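You operate a simulated robot arm through the tools that you are given. There is no shell and no other tool.

The job below is to be done with a simulated robot arm. You get a single attempt, and the scene is never put back.

JOB
Mix vial LJ-3 on the vortex mixer, then measure it in the colour reader.
Fine: mix till no streaks show; press READ once; switch the mixer off; leave the vial in the reader, lid closed, and the other vials alone.

The check looks at the end state, three seconds after you hand in, the way a careful person would. Anything else that was tipped, shoved, dropped, spilled or broken makes it a failure. A push-on lid holds only when it is set on centred and level and pressed home; a screw cap is set on level and turned clockwise until tight.

ROBOT AND FRAMES
A 6-joint arm with a two-finger gripper, fixed in place. Base frame: the origin is on the floor under the middle of its stand, x ahead of it, y to its left, z up; the work surface is at about z = 755. Readings come in mm, degrees, newtons and seconds.
It reaches about 1298 mm from its shoulder. Its first joint turns from -149.0 to 149.0 degrees. Payload 1.57 kg.
Tool frame: the origin (TCP) lies between the finger pads and is the grasp point; the fingertips stand 21 mm ahead of it; z points along the fingers, y is the line along which they close. The gripper opens to 70 mm; its body begins 50 mm behind the TCP.
Orientation is that of the tool frame in the base frame, as [roll, pitch, yaw] about the fixed x, y, z axes, in that order (R = Rz(yaw) Ry(pitch) Rx(roll)). With the fingers straight down and closing along the base's y, the tool's x points along the base's -x, its y along +y and its z along -z.

CONTROLS
- The arm moves only by the tool step_arm. Its argument "targets" is a list of rows, each an object (a shift or turn left out is 0, a gripper value left out holds the last) with "fingers": the closure, from 0 (fully open) to 1 (shut); "translation": the shift along the tool's x, y, z in mm, a list of three; "delta_rot": the turn, a rotation vector about the tool's x, y, z in degrees, a list of three. In form: [{"fingers": fingers, "translation": [tx, ty, tz], "delta_rot": [rx, ry, rz]}, ...]. A call has 1 to 20 rows; each row is the pose to reach, as a shift and turn from the pose commanded when the call began, along the tool's axes at that moment. Rows are played at 5 a second. More than 50 mm and 8.6 degrees between two rows, or a gripper value outside its range, and nothing of the call is played. A pose out of reach is approached as far as the arm can. The call stops where the force on the tool passes 90 N (or 10 N more than at its start, if that is more) or the arm is blocked; 0.2 s more then pass. Each finger travels about 103.7 mm/s and halts on what it meets, pressing with about 23 N; the grip force reading is that of the motor and also rises with nothing between the fingers. The clock runs only during rows and for 0.2 s after the last one: add rows that repeat a pose to give the fingers time. The reply holds the time, the measured pose of the TCP, the force on the tool along the base axes, the opening and the grip force, in the units named above and with some noise, with the torque about the TCP (base axes, N m) and any sound that the robot's microphone picked up, and new pictures: "show" is both (left out), scene, wrist or none.
- Cameras (640 x 400 px; columns grow to the right, rows downward): "scene" is fixed at [220.6, 649.4, 1430.8]; the picture's right is [0.13, -0.99, 0.00], its down [-0.97, -0.13, -0.20] and it looks along [0.20, 0.03, -0.98] (base axes); focal length 251 px, centre (320, 200). "wrist" rides on the gripper at [79, 4, -81] in the tool frame; the picture's right is [-0.05, 1.00, 0.00], its down [-0.67, -0.04, -0.74] and it looks along [-0.74, -0.04, 0.67] (tool axes); focal length 256 px, centre (320, 200). There is no depth. A picture from a camera that has moved, and an enlarged one, comes with that camera's place and axes in the base frame and with its lens.
- lift_body(by): slides the trunk up (or, below 0, down) by that many mm; the arm rides with it, the base frame stays. It gives what a move gives, with no picture.
- enlarge(camera, box): a new picture of the part [left, top, right, bottom] of that camera's present view, enlarged. The clock stands still meanwhile.
- finish_job(): hands the job in; it is judged then, once.

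Nothing tells you positions but the pictures and the camera data. Unless the task says otherwise, let go and move clear before handing in.

The tools are called as a command line: name --argument value ..., lists and objects as JSON in quotes. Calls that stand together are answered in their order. step_arm: Moves the arm, as the interface text tells. Its arguments: {"type":"object","properties":{"targets":{"type":"array","items":{"type":"object","properties":{"fingers":{"type":"number"},"translation":{"type":"array","items":{"type":"number"}},"delta_rot":{"type":"array","items":{"type":"number"}}}}},"show":{"type":"string","enum":["both","scene","wrist","none"]}},"required":["targets"]} The other tools are called the same way: lift_body (by) moves the trunk up or down; enlarge (camera, box) takes an enlarged picture of a part of a camera's view; finish_job () hands the job in.

At the start:

```text
time: 0.0
tool_pos: [284.3, 547.8, 1191.4]
orientation: [180.0, 0.0, 179.9]
wrist_force: [0.2, -0.3, 0.4]
ft_torque: [0.01, -0.01, -0.03]
width: 70.2
grasp_force: 0.0
trunk travel left (down, up): [-872.0, 98.0]
```

scene: 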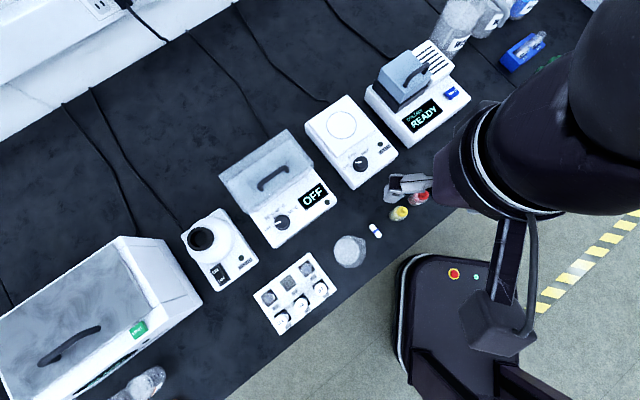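
wrist: 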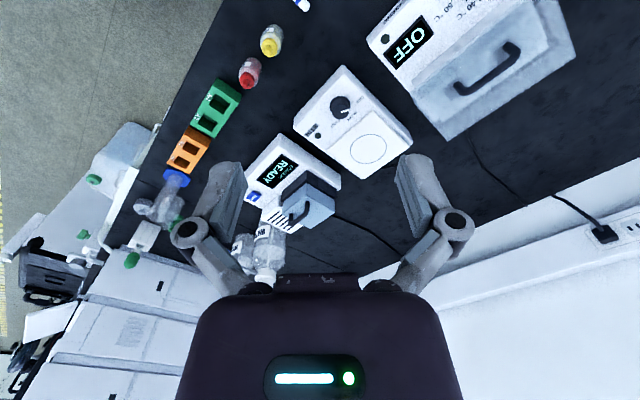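

I see a bench with several instruments: a colour reader (READY), a flat-plate stirrer, a heater (OFF), a vortex mixer with a black cup, and a rack with vials. I'll enlarge the views to identify everything before moving.

enlarge --camera "scene" --box '[240, 220, 400, 340]'

enlarge --camera "scene" --box '[160, 190, 280, 300]'

enlarge --camera "scene" --box '[350, 30, 490, 150]'

enlarge --camera "scene" --box '[290, 80, 450, 240]'

enlarge --camera "wrist" --box '[230, 100, 350, 240]'

```text
3.33 times, centred on (320, 280) of scene
camera zoom: at [220.6, 649.4, 1430.8], right [0.13, -0.99, 0.0], down [-0.97, -0.13, -0.2], along [0.2, 0.03, -0.98], focal length 837 px, centre (320, -67)
```

zoom: 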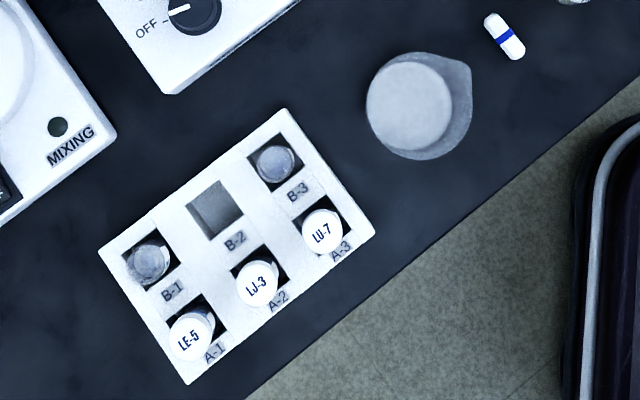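

```text
3.64 times, centred on (220, 245) of scene
camera zoom: at [220.6, 649.4, 1430.8], right [0.13, -0.99, 0.0], down [-0.97, -0.13, -0.2], along [0.2, 0.03, -0.98], focal length 913 px, centre (684, 36)
```

zoom: 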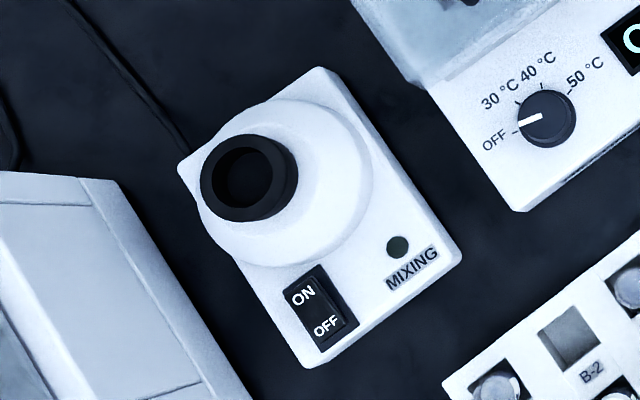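

```text
3.33 times, centred on (420, 90) of scene
camera zoom: at [220.6, 649.4, 1430.8], right [0.13, -0.99, 0.0], down [-0.97, -0.13, -0.2], along [0.2, 0.03, -0.98], focal length 837 px, centre (-13, 567)
```

zoom: 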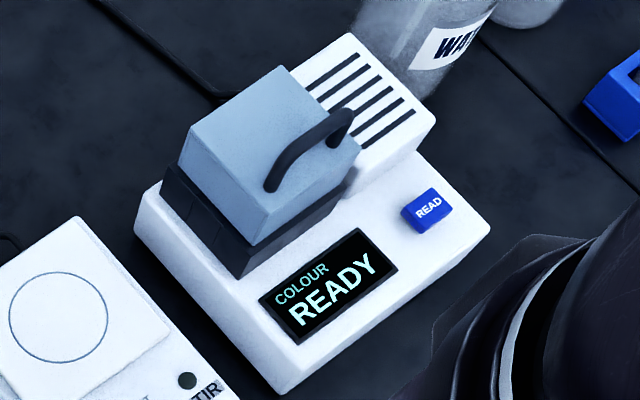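

```text
2.50 times, centred on (370, 160) of scene
camera zoom: at [220.6, 649.4, 1430.8], right [0.13, -0.99, 0.0], down [-0.97, -0.13, -0.2], along [0.2, 0.03, -0.98], focal length 628 px, centre (195, 300)
```

zoom: 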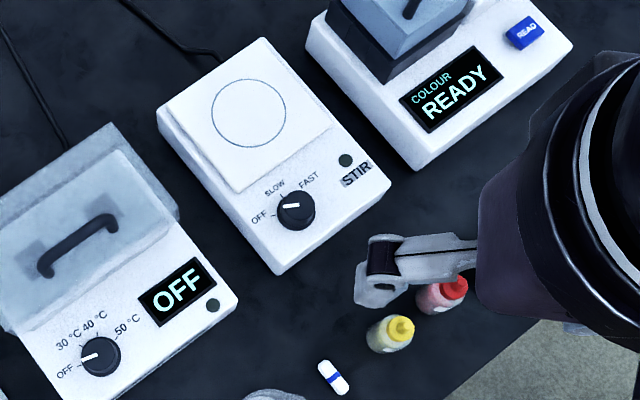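

```text
2.86 times, centred on (290, 170) of wrist
camera zoom: at [204.4, 551.3, 1272.0], right [0.05, 1.0, 0.0], down [0.67, -0.04, 0.74], along [0.74, -0.04, -0.67], focal length 731 px, centre (406, 286)
```

zoom: 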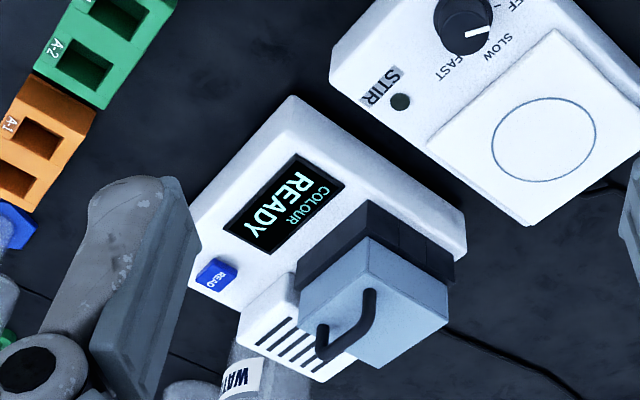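

The rack holds LE-5, LJ-3 (at A-2) and LU-7 in front. The vortex mixer (black cup, ON/OFF rocker) is at about (212, 915), and the colour reader with its handled lid is at about (690, 487). I'll turn the wrist to face the bench squarely and move back for a view of the rack and mixer.

step_arm --targets '[{"fingers": 0, "translation": [30, -11, 5], "delta_rot": [0, 0, -5.5]}, {"translation": [60, -22, 10], "delta_rot": [0, 0, -11]}, {"translation": [90, -33, 15], "delta_rot": [0, 0, -16.5]}, {"translation": [120, -44, 20], "delta_rot": [0, 0, -22]}, {"translation": [150, -55, 25], "delta_rot": [0, 0, -27.5]}, {"translation": [180, -66, 30], "delta_rot": [0, 0, -33]}, {"translation": [210, -77, 35], "delta_rot": [0, 0, -38.5]}, {"translation": [240, -88, 40], "delta_rot": [0, 0, -44]}]' --show "both"

```text
time: 1.8
tool_pos: [44.7, 487.7, 1190.4]
orientation: [-179.9, -0.1, -135.9]
wrist_force: [0.5, -0.2, -0.5]
ft_torque: [0.01, 0.0, 0.05]
width: 69.9
grasp_force: 0.0
out of reach, approached as far as the arm can: row 1, 2, 3, 4, 5, 6, 7, 8
trunk travel left (down, up): [-872.0, 98.0]
camera wrist: at [-17.0, 435.6, 1272.2], right [-0.66, 0.75, 0.0], down [0.5, 0.44, 0.74], along [0.56, 0.49, -0.67], focal length 256 px, centre (320, 200)
```

scene: 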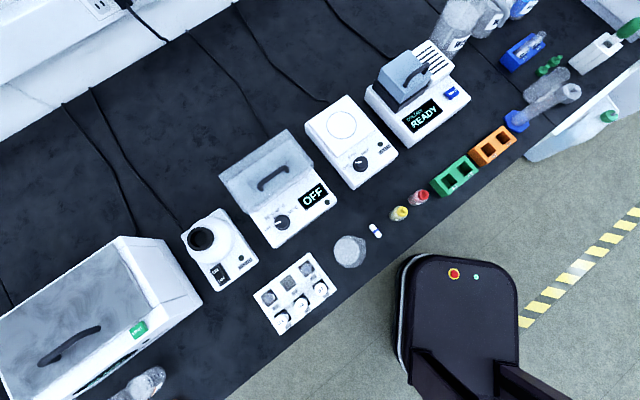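
wrist: 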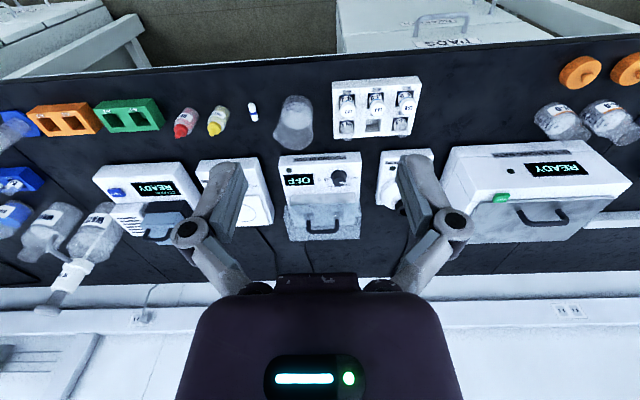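

The view is rotated, but everything is now visible: reader, stirrer, heated block, mixer and rack. The arm is too high and folded to get lower, so I'll enlarge the present view and lower the trunk.

enlarge --camera "wrist" --box '[320, 65, 440, 145]'

enlarge --camera "wrist" --box '[90, 140, 270, 260]'

lift_body --by -200

```text
5.00 times, centred on (380, 105) of wrist
camera zoom: at [-17.0, 435.6, 1272.2], right [-0.66, 0.75, 0.0], down [0.5, 0.44, 0.74], along [0.56, 0.49, -0.67], focal length 1280 px, centre (20, 675)
```

zoom: 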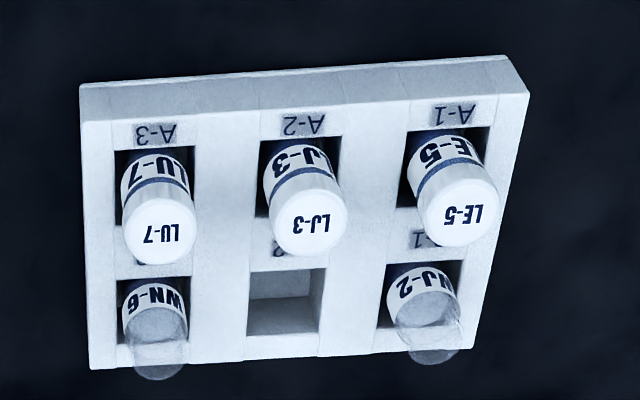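

```text
3.33 times, centred on (180, 200) of wrist
camera zoom: at [-17.0, 435.6, 1272.2], right [-0.66, 0.75, 0.0], down [0.5, 0.44, 0.74], along [0.56, 0.49, -0.67], focal length 853 px, centre (787, 200)
```

zoom: 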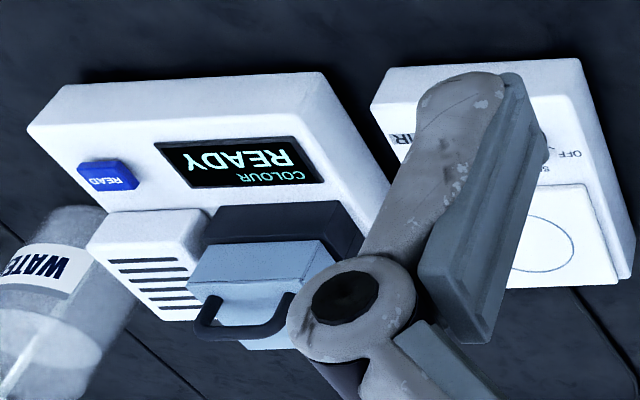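

```text
time: 4.0
tool_pos: [44.7, 486.2, 990.5]
orientation: [-179.9, -0.1, -136.0]
wrist_force: [0.6, 0.1, -0.3]
ft_torque: [0.0, 0.01, 0.03]
width: 69.8
grasp_force: 0.0
trunk travel left (down, up): [-672.0, 298.0]
```

LJ-3 is confirmed at A-2, with a white cap and a side label, and there are uncapped-looking vials WN-6 and NJ-2 behind it. I'll slide left along the bench to look at the rack and mixer up close.

step_arm --targets '[{"translation": [0, 30, 0]}, {"translation": [0, 60, 0]}, {"translation": [0, 100, 0]}, {"translation": [0, 100, 0]}]' --show "both"

```text
time: 5.0
tool_pos: [-25.0, 558.4, 990.8]
orientation: [-179.9, 0.0, -136.0]
wrist_force: [0.5, 0.3, 0.4]
ft_torque: [-0.02, 0.01, -0.06]
width: 69.8
grasp_force: 0.1
trunk travel left (down, up): [-672.0, 298.0]
camera wrist: at [-85.4, 507.0, 1072.1], right [-0.66, 0.76, 0.0], down [0.5, 0.44, 0.74], along [0.56, 0.49, -0.67], focal length 256 px, centre (320, 200)
```

scene: 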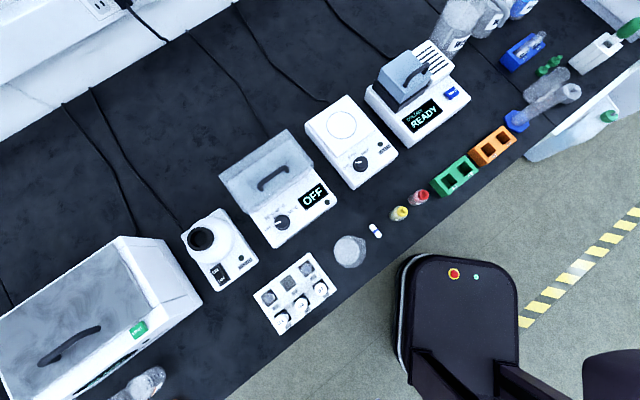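
wrist: 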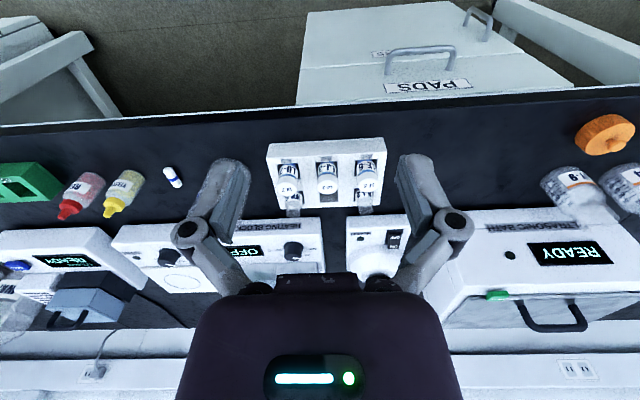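

enlarge --camera "wrist" --box '[250, 130, 400, 224]'

enlarge --camera "wrist" --box '[330, 190, 430, 290]'

```text
4.26 times, centred on (325, 177) of wrist
camera zoom: at [-85.4, 507.0, 1072.1], right [-0.66, 0.76, 0.0], down [0.5, 0.44, 0.74], along [0.56, 0.49, -0.67], focal length 1089 px, centre (299, 298)
```

zoom: 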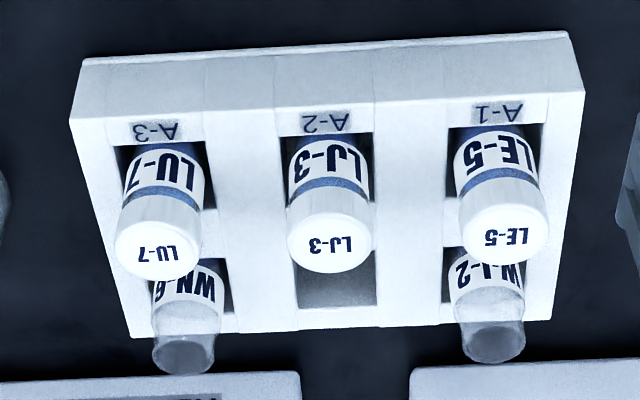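

```text
4.00 times, centred on (380, 240) of wrist
camera zoom: at [-85.4, 507.0, 1072.1], right [-0.66, 0.76, 0.0], down [0.5, 0.44, 0.74], along [0.56, 0.49, -0.67], focal length 1024 px, centre (80, 40)
```

zoom: 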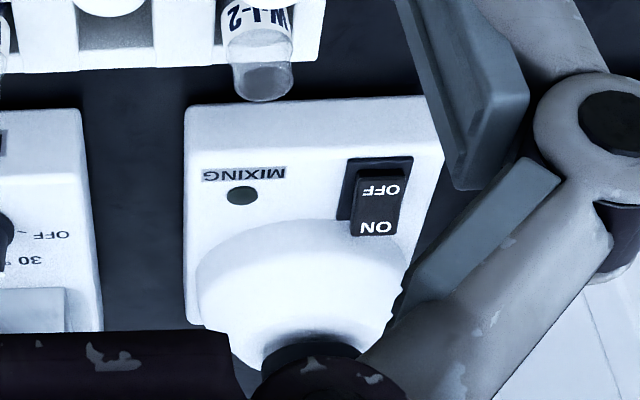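

LJ-3's cap top triangulates to about (95.5, 676.3, 825), the cap is about 27 mm across and the rack top is at about z = 792. Next I'll go and look closely at the colour reader.

step_arm --targets '[{"translation": [-20, -35, 0]}, {"translation": [-40, -70, 0]}, {"translation": [-60, -105, 0]}, {"translation": [-80, -140, 0]}, {"translation": [-100, -176, 0]}, {"translation": [-120, -212, 0]}, {"translation": [-140, -248, 0]}, {"translation": [-160, -284, 0]}, {"translation": [-180, -320, 0]}, {"translation": [-200, -355, 0]}, {"translation": [-220, -390, 0]}, {"translation": [-240, -425, 0]}, {"translation": [-260, -460, 0]}, {"translation": [-280, -495, 0]}, {"translation": [-295, -525, 0]}, {"translation": [-309, -548, 0]}]' --show "both"

```text
time: 8.4
tool_pos: [576.9, 379.7, 990.6]
orientation: [-179.9, 0.0, -136.0]
wrist_force: [0.1, 0.6, -1.0]
ft_torque: [-0.03, 0.0, 0.01]
width: 70.1
grasp_force: 0.0
trunk travel left (down, up): [-672.0, 298.0]
camera wrist: at [516.8, 327.2, 1072.1], right [-0.66, 0.76, 0.0], down [0.5, 0.44, 0.74], along [0.56, 0.49, -0.67], focal length 256 px, centre (320, 200)
```

scene: 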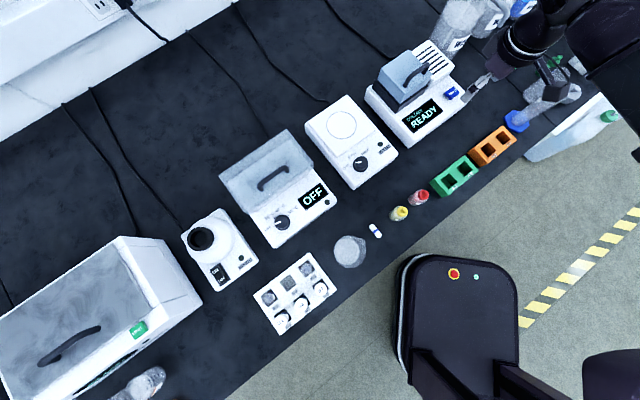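
wrist: 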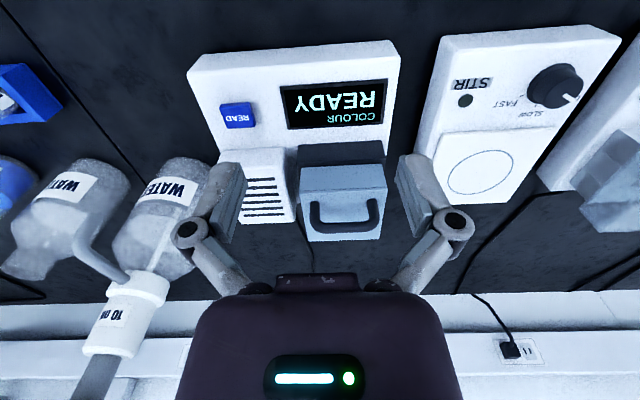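

enlarge --camera "wrist" --box '[260, 120, 410, 250]'

enlarge --camera "wrist" --box '[180, 30, 410, 260]'

enlarge --camera "scene" --box '[360, 40, 470, 110]'

```text
3.08 times, centred on (335, 185) of wrist
camera zoom: at [516.8, 327.2, 1072.1], right [-0.66, 0.76, 0.0], down [0.5, 0.44, 0.74], along [0.56, 0.49, -0.67], focal length 788 px, centre (274, 246)
```

zoom: 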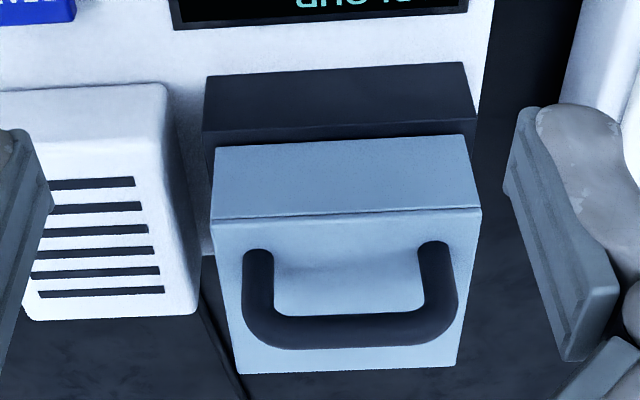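

```text
1.74 times, centred on (295, 145) of wrist
camera zoom: at [516.8, 327.2, 1072.1], right [-0.66, 0.76, 0.0], down [0.5, 0.44, 0.74], along [0.56, 0.49, -0.67], focal length 445 px, centre (364, 296)
```

zoom: 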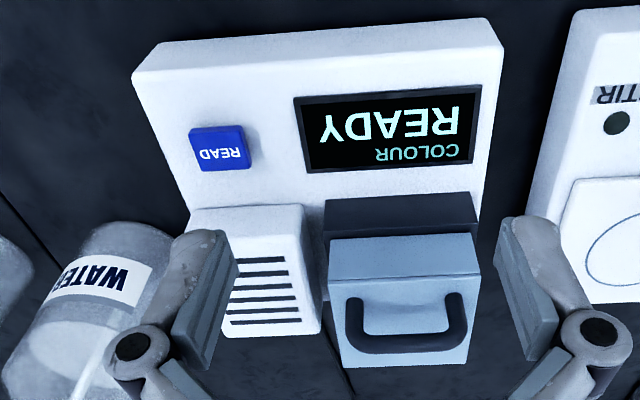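

```text
5.71 times, centred on (415, 75) of scene
camera zoom: at [220.6, 649.4, 1430.8], right [0.13, -0.99, 0.0], down [-0.97, -0.13, -0.2], along [0.2, 0.03, -0.98], focal length 1434 px, centre (-223, 914)
```

zoom: 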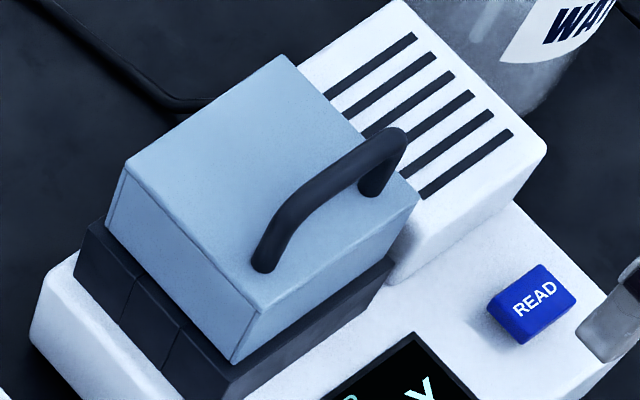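

The reader's lid is a square about 87 mm across with its top at about z = 894, and it has an arched handle near its front edge. The bar's middle is at about (654, 479, 925). I'll turn the gripper so that it closes front-to-back and view the lid from the left to see whether it is hinged.

step_arm --targets '[{"translation": [-13.5, 12.4, 0], "delta_rot": [0, 0, 7.42]}, {"translation": [-27, 24.9, 0], "delta_rot": [0, 0, 14.83]}, {"translation": [-40.5, 37.3, 0], "delta_rot": [0, 0, 22.25]}, {"translation": [-54, 49.7, 0], "delta_rot": [0, 0, 29.67]}, {"translation": [-67.6, 62.2, 0], "delta_rot": [0, 0, 37.08]}, {"translation": [-81, 74.6, 0], "delta_rot": [0, 0, 44.5]}, {"translation": [-94.6, 87, 0], "delta_rot": [0, 0, 51.92]}, {"translation": [-108, 99.5, 0], "delta_rot": [0, 0, 59.33]}, {"translation": [-121.6, 112, 0], "delta_rot": [0, 0, 66.75]}, {"translation": [-135, 124.3, 0], "delta_rot": [0, 0, 74.17]}, {"translation": [-148.7, 136.8, 0], "delta_rot": [0, 0, 81.58]}, {"translation": [-162.2, 149.2, 0], "delta_rot": [0, 0, 89]}, {"translation": [-162.2, 149.2, 0], "delta_rot": [0, 0, 89]}]' --show "both"

```text
time: 11.2
tool_pos: [590.7, 600.0, 990.9]
orientation: [-179.9, 0.1, 134.9]
wrist_force: [0.9, -0.9, -0.4]
ft_torque: [0.01, -0.01, -0.01]
width: 70.0
grasp_force: 0.0
trunk travel left (down, up): [-672.0, 298.0]
camera wrist: at [537.3, 659.3, 1071.9], right [0.74, 0.67, 0.0], down [0.45, -0.49, 0.75], along [0.5, -0.56, -0.67], focal length 256 px, centre (320, 200)
```

scene: 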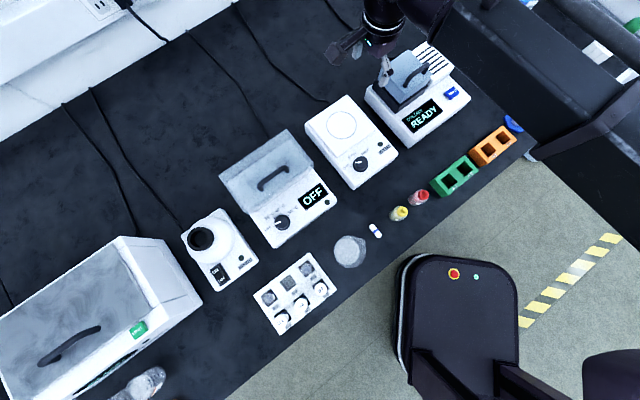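
wrist: 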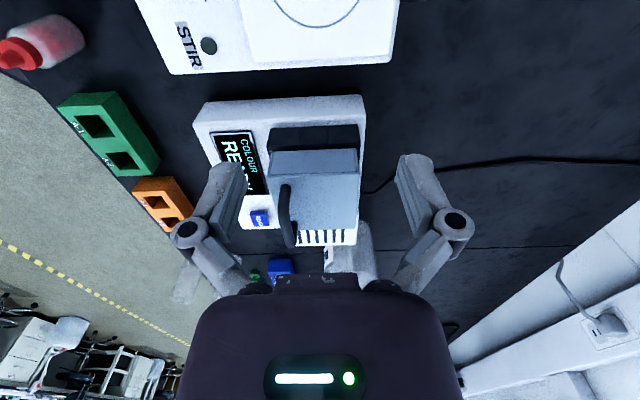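

enlarge --camera "wrist" --box '[180, 80, 400, 260]'

enlarge --camera "scene" --box '[360, 0, 560, 125]'

```text
2.22 times, centred on (290, 170) of wrist
camera zoom: at [537.3, 659.3, 1071.9], right [0.74, 0.67, 0.0], down [0.45, -0.49, 0.75], along [0.5, -0.56, -0.67], focal length 569 px, centre (387, 267)
```

zoom: 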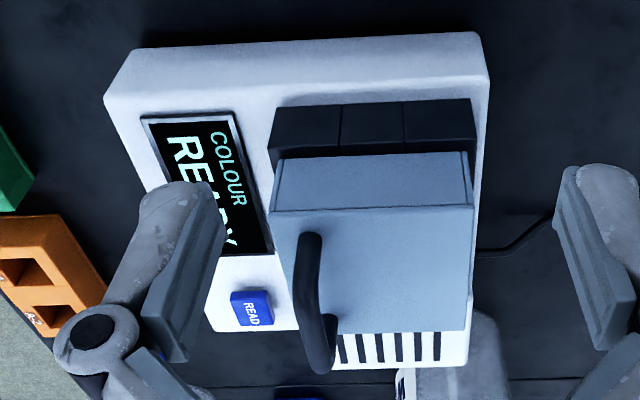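

```text
3.20 times, centred on (460, 62) of scene
camera zoom: at [220.6, 649.4, 1430.8], right [0.13, -0.99, 0.0], down [-0.97, -0.13, -0.2], along [0.2, 0.03, -0.98], focal length 803 px, centre (-128, 640)
```

zoom: 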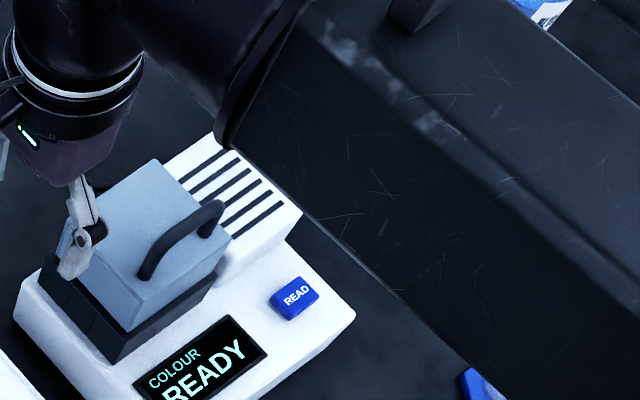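

The lid sits flat on a dark base with its handle at the front, so it is probably hinged at the back. I'll hover over the handle with the fingers closing front-to-back and check the alignment before gripping.

step_arm --targets '[{"translation": [-40, -13, 0]}, {"translation": [-85, -27, 0]}, {"translation": [-131, -40.6, 0]}, {"translation": [-131, -40.6, 15]}, {"translation": [-131, -40.6, 15]}]' --show "both"

```text
time: 12.4
tool_pos: [655.8, 476.7, 991.3]
orientation: [-179.9, 0.1, 135.0]
wrist_force: [0.0, -0.4, -0.4]
ft_torque: [-0.01, 0.01, -0.01]
width: 69.7
grasp_force: 0.0
out of reach, approached as far as the arm can: row 4, 5
trunk travel left (down, up): [-672.0, 298.0]
camera wrist: at [601.7, 536.8, 1071.8], right [0.74, 0.67, 0.0], down [0.45, -0.49, 0.75], along [0.5, -0.56, -0.67], focal length 256 px, centre (320, 200)
```

scene: 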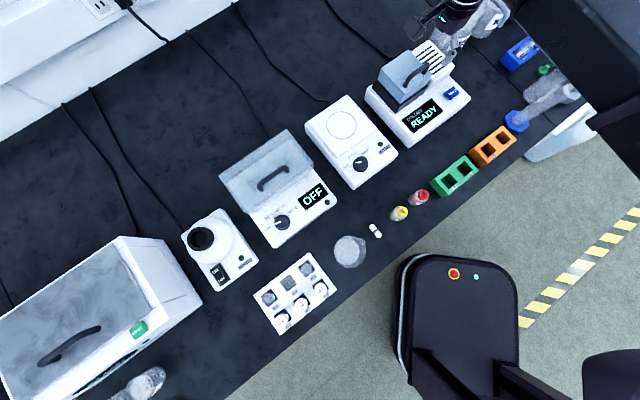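
wrist: 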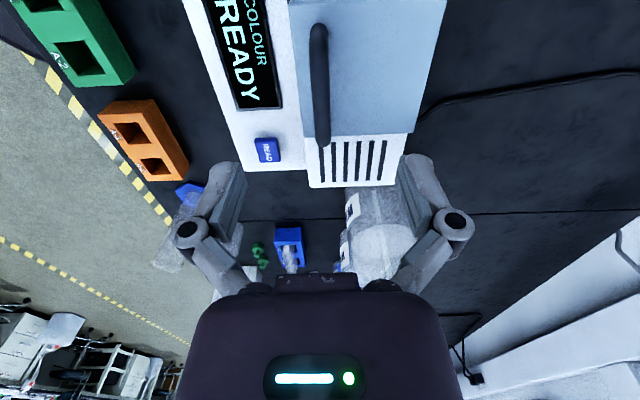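

The arm couldn't go lower here, so I'll test whether it can move vertically by itself at all by trying a small upward step.

step_arm --targets '[{"translation": [0, 0, -10]}, {"translation": [0, 0, -20]}, {"translation": [0, 0, -20]}]' --show "none"

```text
time: 13.2
tool_pos: [656.5, 477.2, 990.9]
orientation: [-179.9, 0.1, 135.0]
wrist_force: [-0.4, 0.1, -1.1]
ft_torque: [0.01, 0.03, -0.02]
width: 70.0
grasp_force: 0.0
out of reach, approached as far as the arm can: row 1, 2, 3
trunk travel left (down, up): [-672.0, 298.0]
```

With the tool vertical, the arm moves only in the horizontal plane, so heights come from the trunk lift. I'll look at where the links and the tall bottles are before lowering anything.

enlarge --camera "scene" --box '[380, 0, 640, 165]'

enlarge --camera "wrist" --box '[230, 0, 450, 290]'

```text
2.42 times, centred on (510, 82) of scene
camera zoom: at [220.6, 649.4, 1430.8], right [0.13, -0.99, 0.0], down [-0.97, -0.13, -0.2], along [0.2, 0.03, -0.98], focal length 608 px, centre (-141, 485)
```

zoom: 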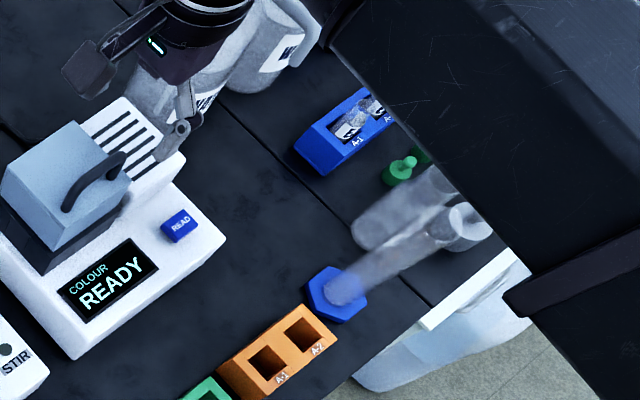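

```text
1.38 times, centred on (340, 145) of wrist
camera zoom: at [601.7, 536.8, 1071.8], right [0.74, 0.67, 0.0], down [0.45, -0.49, 0.75], along [0.5, -0.56, -0.67], focal length 353 px, centre (292, 276)
```

zoom: 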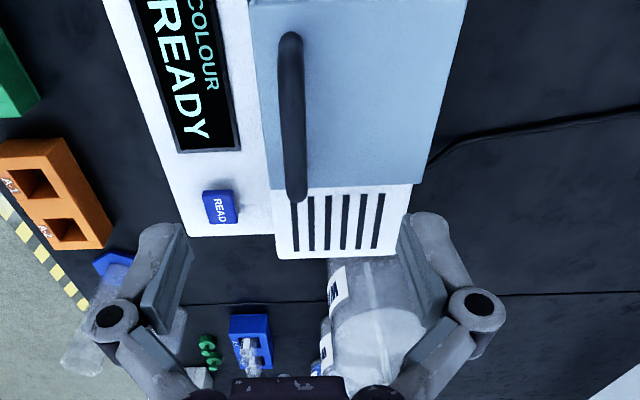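

The fingers are lined up with the handle bar front-to-back. I'll centre 8 mm along it, then lower the trunk so the pads straddle the bar at about z = 925.

step_arm --targets '[{"translation": [4, 0, 0]}, {"translation": [8, 0, 0]}, {"translation": [8, 0, 0]}]' --show "none"

lift_body --by -40

```text
time: 14.0
tool_pos: [649.6, 482.9, 990.2]
orientation: [-179.8, 0.1, 135.0]
wrist_force: [1.1, -0.1, 0.0]
ft_torque: [-0.02, 0.02, -0.02]
width: 69.7
grasp_force: 0.0
trunk travel left (down, up): [-672.0, 298.0]
```

```text
time: 14.8
tool_pos: [651.2, 483.4, 951.6]
orientation: [-179.9, 0.0, 135.1]
wrist_force: [-0.3, 0.7, 0.0]
ft_torque: [-0.01, 0.01, 0.01]
width: 70.0
grasp_force: 0.2
trunk travel left (down, up): [-632.0, 338.0]
```

step_arm --targets '[{"translation": [0, 0, 0]}]' --show "both"

enlarge --camera "wrist" --box '[220, 0, 420, 240]'

```text
time: 15.2
tool_pos: [650.0, 482.1, 950.8]
orientation: [-179.9, 0.0, 135.0]
wrist_force: [-0.2, 0.0, 0.5]
ft_torque: [-0.04, -0.03, 0.01]
width: 70.1
grasp_force: 0.0
trunk travel left (down, up): [-632.0, 338.0]
camera wrist: at [596.1, 542.3, 1031.9], right [0.74, 0.67, 0.0], down [0.45, -0.49, 0.75], along [0.5, -0.56, -0.67], focal length 256 px, centre (320, 200)
```

scene: 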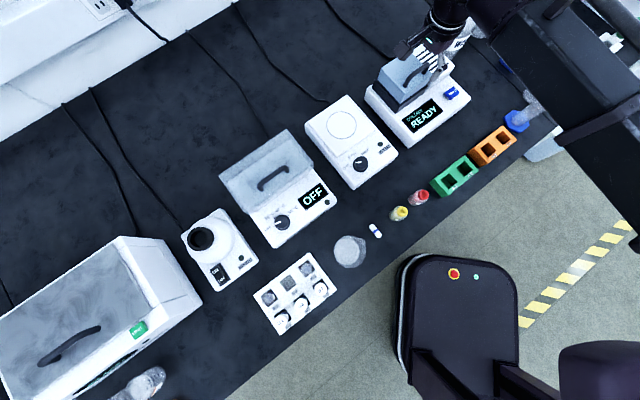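
wrist: 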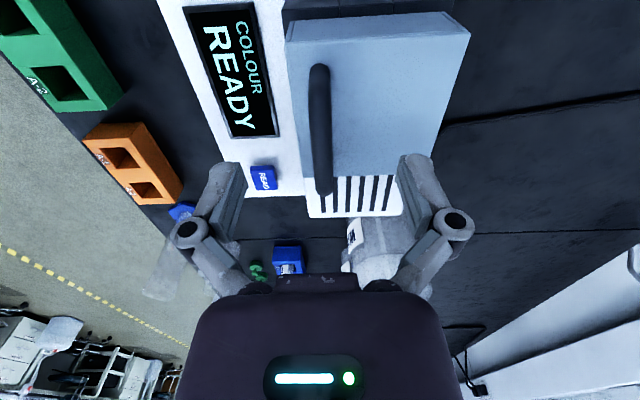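

```text
1.67 times, centred on (320, 120) of wrist
camera zoom: at [596.1, 542.3, 1031.9], right [0.74, 0.67, 0.0], down [0.45, -0.49, 0.75], along [0.5, -0.56, -0.67], focal length 427 px, centre (320, 333)
```

zoom: 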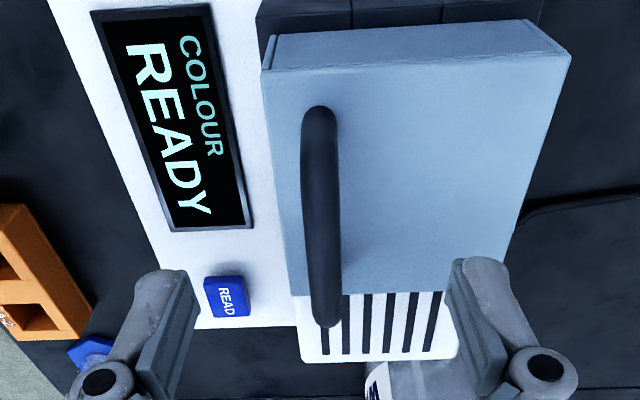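

The bar is centred between the fingers. I'll lower the rest of the way and then close on it.

lift_body --by -27

step_arm --targets '[{"fingers": 0.5}, {"fingers": 0.8}, {"fingers": 1}, {"fingers": 1}, {"fingers": 1}, {"fingers": 1}]' --show "both"

```text
time: 15.9
tool_pos: [649.6, 484.1, 923.9]
orientation: [-179.9, 0.1, 135.0]
wrist_force: [0.4, -0.2, 0.3]
ft_torque: [-0.02, 0.02, 0.0]
width: 70.1
grasp_force: 0.1
trunk travel left (down, up): [-605.0, 365.0]
```

```text
time: 17.3
tool_pos: [650.5, 483.8, 923.2]
orientation: [-179.9, 0.1, 135.0]
wrist_force: [7.0, 6.2, 5.9]
ft_torque: [0.02, -0.02, 0.0]
width: 9.5
grasp_force: 31.7
trunk travel left (down, up): [-605.0, 365.0]
camera wrist: at [596.5, 542.7, 1004.7], right [0.74, 0.67, 0.0], down [0.45, -0.49, 0.75], along [0.5, -0.56, -0.67], focal length 256 px, centre (320, 200)
```

scene: 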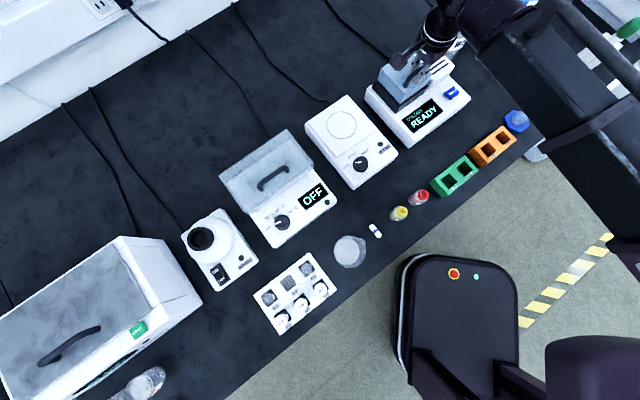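
wrist: 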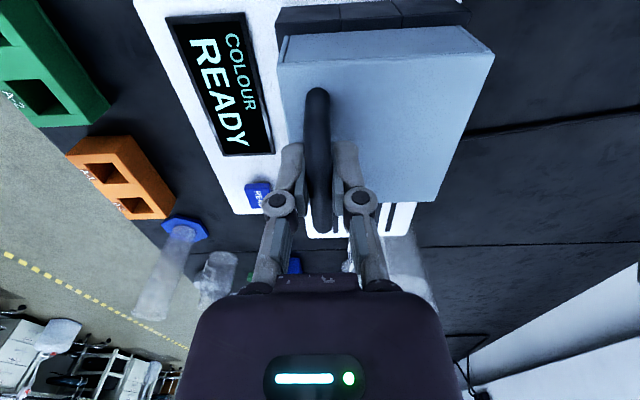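

The bar is gripped (9.5 mm). I'll raise it a few millimetres and read the forces to tell whether the lid is hinged or lifts off.

lift_body --by 4

enlarge --camera "wrist" --box '[260, 0, 520, 240]'

```text
time: 17.9
tool_pos: [652.2, 484.5, 925.7]
orientation: [-179.9, 0.1, 135.0]
wrist_force: [9.1, 9.9, -13.7]
ft_torque: [-0.07, -0.11, 0.03]
width: 9.2
grasp_force: 32.1
trunk travel left (down, up): [-609.0, 361.0]
```

```text
1.67 times, centred on (390, 120) of wrist
camera zoom: at [597.9, 544.1, 1007.0], right [0.74, 0.67, 0.0], down [0.45, -0.49, 0.75], along [0.5, -0.56, -0.67], focal length 427 px, centre (203, 333)
```

zoom: 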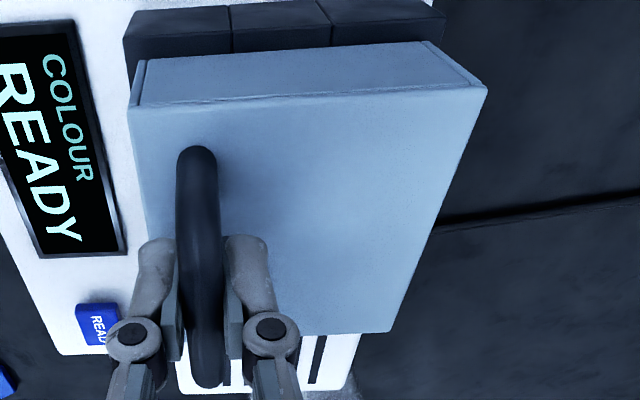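

The pull is backward and down, so the lid is hinged at the rear. I'll re-grip with the bar nearer the fingertips to leave clearance as the lid swings.

step_arm --targets '[{"fingers": 0.6}, {"fingers": 0.4}, {"fingers": 0.4}]' --show "none"

lift_body --by 6

step_arm --targets '[{"fingers": 0.8}, {"fingers": 1}, {"fingers": 1}, {"fingers": 1}]' --show "none"

```text
time: 18.7
tool_pos: [650.5, 482.2, 927.0]
orientation: [-180.0, 0.0, 135.1]
wrist_force: [-0.4, 0.1, 0.5]
ft_torque: [0.01, -0.02, 0.03]
width: 42.3
grasp_force: 0.0
trunk travel left (down, up): [-609.0, 361.0]
```

```text
time: 19.2
tool_pos: [649.9, 482.5, 934.2]
orientation: [-179.9, 0.1, 135.0]
wrist_force: [0.6, -0.9, -0.6]
ft_torque: [0.01, 0.02, 0.0]
width: 41.7
grasp_force: 0.0
trunk travel left (down, up): [-615.0, 355.0]
```

```text
time: 20.2
tool_pos: [650.8, 483.7, 935.0]
orientation: [-179.9, 0.0, 135.1]
wrist_force: [5.7, 5.6, 4.1]
ft_torque: [0.07, -0.08, -0.03]
width: 9.9
grasp_force: 31.6
trunk travel left (down, up): [-615.0, 355.0]
```

Now I'll swing the lid up along its arc, alternating small backward arm moves with trunk lifts and watching the forces.

step_arm --targets '[{"translation": [0, 3, 0]}, {"translation": [0, 6, 0]}]' --show "none"

lift_body --by 10

step_arm --targets '[{"translation": [0, 4, 0]}, {"translation": [0, 8, 0]}, {"translation": [0, 12, 0]}]' --show "both"

```text
time: 20.8
tool_pos: [652.3, 485.2, 934.9]
orientation: [-179.8, 0.1, 135.0]
wrist_force: [-10.0, -8.4, 11.8]
ft_torque: [-0.05, 0.18, -0.03]
width: 10.2
grasp_force: 31.8
trunk travel left (down, up): [-615.0, 355.0]
```

```text
time: 21.4
tool_pos: [656.7, 489.7, 942.4]
orientation: [-180.0, 0.2, 135.0]
wrist_force: [6.0, 9.2, -12.7]
ft_torque: [-0.03, -0.24, -0.02]
width: 10.0
grasp_force: 31.6
trunk travel left (down, up): [-625.0, 345.0]
```

```text
time: 22.2
tool_pos: [660.5, 493.4, 947.3]
orientation: [-179.8, 0.1, 135.0]
wrist_force: [-10.1, -10.0, 16.3]
ft_torque: [0.22, 0.42, -0.01]
width: 10.0
grasp_force: 32.0
trunk travel left (down, up): [-625.0, 345.0]
camera wrist: at [606.8, 553.0, 1027.2], right [0.74, 0.67, 0.0], down [0.45, -0.49, 0.75], along [0.5, -0.56, -0.67], focal length 256 px, centre (320, 200)
```

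scene: 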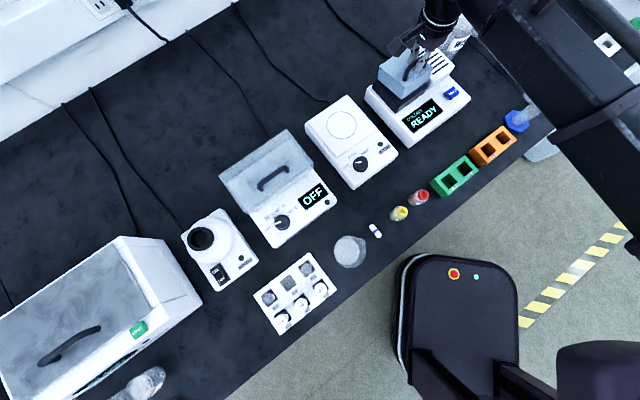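
wrist: 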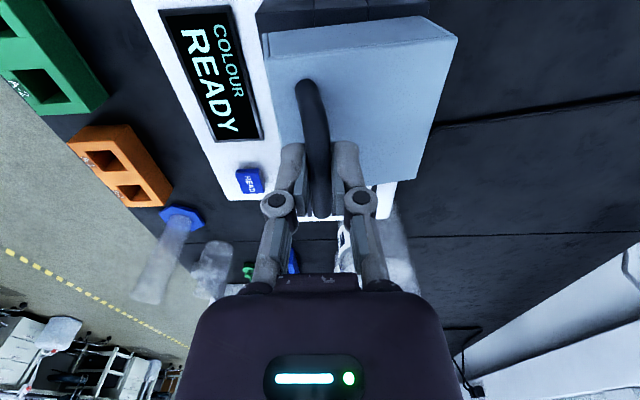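

The lid is rotating as expected and the forces stay moderate. I'll continue along the arc.

lift_body --by 10

step_arm --targets '[{"translation": [0, 4, 0]}, {"translation": [0, 9, 0]}, {"translation": [0, 14, 0]}]' --show "none"

lift_body --by 7

step_arm --targets '[{"translation": [0, 5, 0]}, {"translation": [0, 10, 0]}, {"translation": [0, 15, 0]}]' --show "none"

lift_body --by 3

step_arm --targets '[{"translation": [0, 5, 0]}, {"translation": [0, 10, 0]}]' --show "both"

```text
time: 22.8
tool_pos: [665.0, 499.7, 951.9]
orientation: [-179.9, 0.2, 135.1]
wrist_force: [5.2, 9.8, -17.8]
ft_torque: [-0.15, -0.3, 0.02]
width: 9.6
grasp_force: 31.9
trunk travel left (down, up): [-635.0, 335.0]
```

```text
time: 23.6
tool_pos: [671.6, 504.1, 956.3]
orientation: [-179.8, 0.1, 135.1]
wrist_force: [-4.5, -7.8, 14.7]
ft_torque: [0.21, 0.36, -0.01]
width: 10.2
grasp_force: 32.5
trunk travel left (down, up): [-635.0, 335.0]
```

```text
time: 24.1
tool_pos: [675.5, 508.5, 959.2]
orientation: [-179.8, 0.1, 134.9]
wrist_force: [6.8, 5.2, -17.6]
ft_torque: [-0.17, -0.33, 0.0]
width: 9.9
grasp_force: 31.6
trunk travel left (down, up): [-642.0, 328.0]
```

```text
time: 24.9
tool_pos: [682.0, 514.5, 962.4]
orientation: [-179.9, 0.1, 135.0]
wrist_force: [-2.1, -5.8, 13.7]
ft_torque: [0.05, 0.2, -0.02]
width: 9.9
grasp_force: 32.4
trunk travel left (down, up): [-642.0, 328.0]
```

```text
time: 25.4
tool_pos: [685.0, 517.6, 963.6]
orientation: [-179.9, 0.1, 135.0]
wrist_force: [1.2, 0.6, -3.0]
ft_torque: [0.01, -0.04, -0.03]
width: 9.9
grasp_force: 31.9
trunk travel left (down, up): [-645.0, 325.0]
```

```text
time: 26.1
tool_pos: [690.1, 523.3, 965.4]
orientation: [-179.9, 0.2, 135.0]
wrist_force: [0.3, -2.8, 11.5]
ft_torque: [0.1, 0.2, 0.05]
width: 9.9
grasp_force: 32.3
trunk travel left (down, up): [-645.0, 325.0]
camera wrist: at [636.4, 582.5, 1046.1], right [0.74, 0.67, 0.0], down [0.45, -0.49, 0.75], along [0.5, -0.56, -0.67], focal length 256 px, centre (320, 200)
```

scene: 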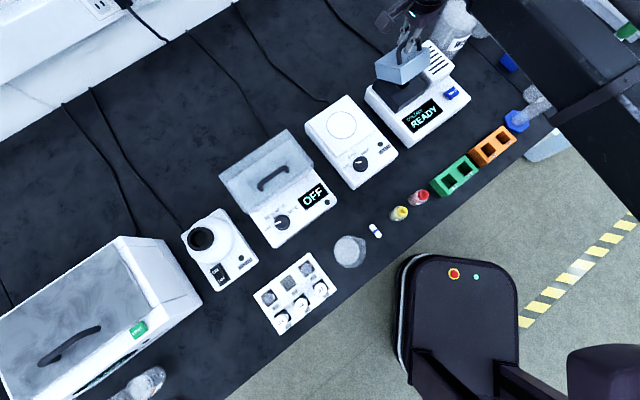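
wrist: 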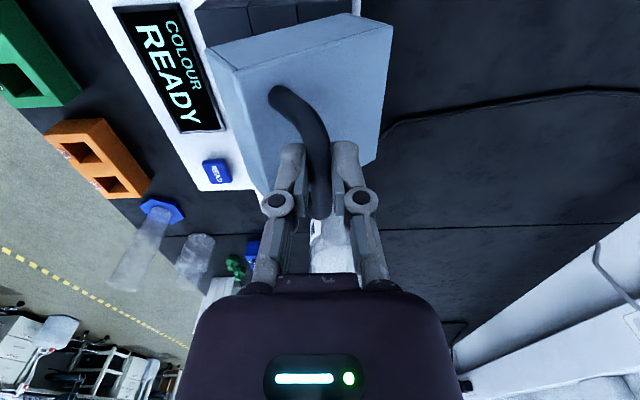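

lift_body --by 1.5

step_arm --targets '[{"translation": [0, 6, 0]}, {"translation": [0, 12, 0]}, {"translation": [0, 18, 0]}]' --show "none"

lift_body --by -2

step_arm --targets '[{"translation": [0, 6, 0]}, {"translation": [0, 11, 0]}, {"translation": [0, 16, 0]}]' --show "both"

```text
time: 26.6
tool_pos: [691.0, 525.7, 963.3]
orientation: [-179.9, 0.1, 135.0]
wrist_force: [1.5, -2.5, -0.4]
ft_torque: [-0.06, 0.0, 0.0]
width: 9.9
grasp_force: 32.2
trunk travel left (down, up): [-647.0, 323.0]
```

```text
time: 27.4
tool_pos: [702.5, 536.9, 966.6]
orientation: [180.0, 0.1, 135.0]
wrist_force: [-1.3, 1.0, 11.9]
ft_torque: [0.05, 0.06, -0.02]
width: 9.8
grasp_force: 31.7
trunk travel left (down, up): [-647.0, 323.0]
```

```text
time: 27.9
tool_pos: [703.5, 534.0, 965.2]
orientation: [-180.0, 0.0, 135.1]
wrist_force: [-1.9, 1.4, 20.5]
ft_torque: [-0.02, -0.02, -0.01]
width: 9.9
grasp_force: 31.8
trunk travel left (down, up): [-645.0, 325.0]
```

```text
time: 28.7
tool_pos: [715.7, 548.3, 964.1]
orientation: [-179.8, 0.1, 135.0]
wrist_force: [-3.1, 3.9, 5.1]
ft_torque: [-0.04, -0.01, 0.0]
width: 9.7
grasp_force: 31.8
trunk travel left (down, up): [-645.0, 325.0]
camera wrist: at [661.3, 607.3, 1044.5], right [0.74, 0.67, 0.0], down [0.45, -0.49, 0.75], along [0.5, -0.56, -0.67], focal length 256 px, centre (320, 200)
```

scene: 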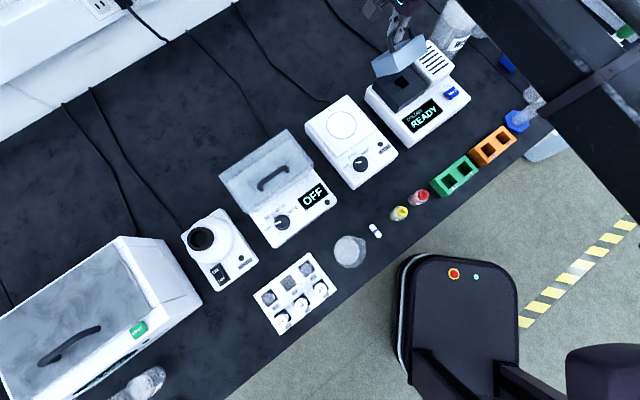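
wrist: 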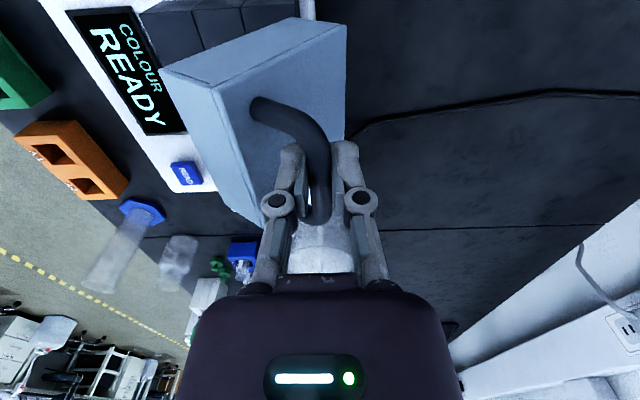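

lift_body --by -3

step_arm --targets '[{"translation": [0, 5, 0]}, {"translation": [0, 10, 0]}, {"translation": [0, 15, 0]}]' --show "none"

lift_body --by -7

step_arm --targets '[{"translation": [0, 5, 0]}, {"translation": [0, 10, 0]}, {"translation": [0, 14, 0]}]' --show "both"

```text
time: 29.2
tool_pos: [714.2, 547.3, 961.5]
orientation: [180.0, 0.3, 135.0]
wrist_force: [-1.3, 4.6, 19.7]
ft_torque: [-0.03, -0.05, 0.03]
width: 10.0
grasp_force: 32.0
trunk travel left (down, up): [-642.0, 328.0]
```

```text
time: 30.0
tool_pos: [727.0, 560.2, 958.0]
orientation: [-179.8, 0.1, 135.0]
wrist_force: [-7.0, -1.3, -22.9]
ft_torque: [-0.03, 0.0, -0.03]
width: 9.5
grasp_force: 31.8
trunk travel left (down, up): [-642.0, 328.0]
```

```text
time: 30.6
tool_pos: [726.2, 557.9, 953.8]
orientation: [-180.0, 0.2, 135.0]
wrist_force: [3.9, 5.0, 17.0]
ft_torque: [-0.06, -0.09, 0.01]
width: 9.4
grasp_force: 31.9
trunk travel left (down, up): [-635.0, 335.0]
```

```text
time: 31.4
tool_pos: [737.6, 568.2, 950.4]
orientation: [-179.7, 0.0, 135.0]
wrist_force: [-9.5, -6.3, -25.3]
ft_torque: [0.01, 0.05, 0.02]
width: 9.9
grasp_force: 31.9
trunk travel left (down, up): [-635.0, 335.0]
camera wrist: at [683.1, 627.8, 1032.8], right [0.74, 0.67, 0.0], down [0.45, -0.49, 0.75], along [0.5, -0.56, -0.67], focal length 256 px, centre (320, 200)
```

scene: 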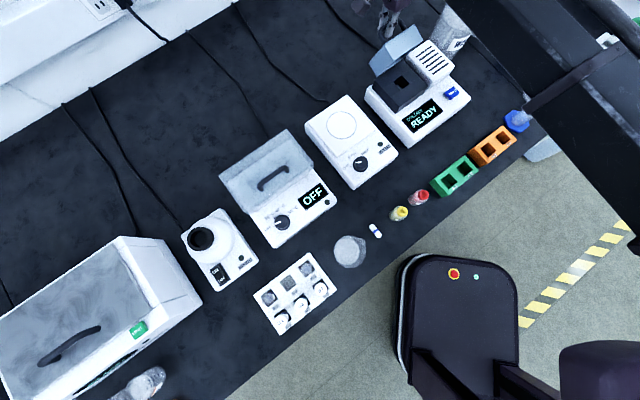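
wrist: 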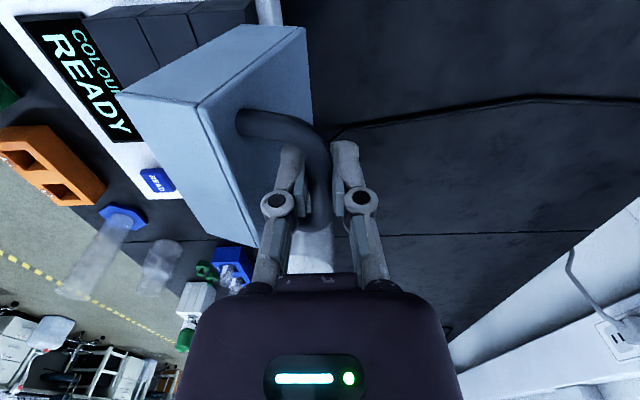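

lift_body --by -8

step_arm --targets '[{"translation": [0, 4, 0]}, {"translation": [0, 8, 0]}, {"translation": [0, 12, 0]}]' --show "none"

lift_body --by -10

step_arm --targets '[{"translation": [0, 4, 0]}, {"translation": [0, 8, 0]}, {"translation": [0, 11, 0]}]' --show "both"

```text
time: 31.9
tool_pos: [736.0, 569.0, 947.1]
orientation: [179.9, 0.3, 135.0]
wrist_force: [7.0, 6.6, 20.3]
ft_torque: [0.0, 0.03, 0.0]
width: 9.5
grasp_force: 32.0
trunk travel left (down, up): [-627.0, 343.0]
```

```text
time: 32.7
tool_pos: [744.3, 577.2, 944.0]
orientation: [-179.7, 0.1, 135.1]
wrist_force: [-11.8, -9.6, -24.4]
ft_torque: [0.02, -0.01, -0.03]
width: 9.6
grasp_force: 31.6
trunk travel left (down, up): [-627.0, 343.0]
```

```text
time: 33.3
tool_pos: [745.3, 576.8, 936.7]
orientation: [179.9, 0.1, 135.1]
wrist_force: [10.9, 9.2, 22.1]
ft_torque: [0.01, 0.09, -0.01]
width: 9.5
grasp_force: 32.0
trunk travel left (down, up): [-617.0, 353.0]
```

```text
time: 34.1
tool_pos: [752.8, 583.4, 933.6]
orientation: [-179.8, 0.0, 134.9]
wrist_force: [-14.1, -12.7, -25.5]
ft_torque: [0.06, -0.07, 0.02]
width: 9.9
grasp_force: 32.0
trunk travel left (down, up): [-617.0, 353.0]
camera wrist: at [699.1, 643.6, 1015.2], right [0.74, 0.67, -0.01], down [0.45, -0.49, 0.75], along [0.5, -0.56, -0.67], focal length 256 px, centre (320, 200)
```

scene: 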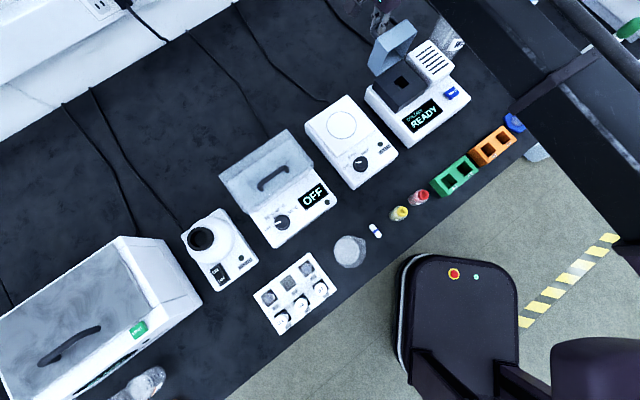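
wrist: 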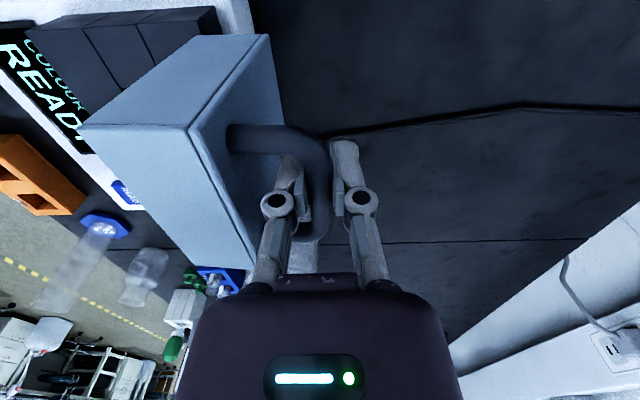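

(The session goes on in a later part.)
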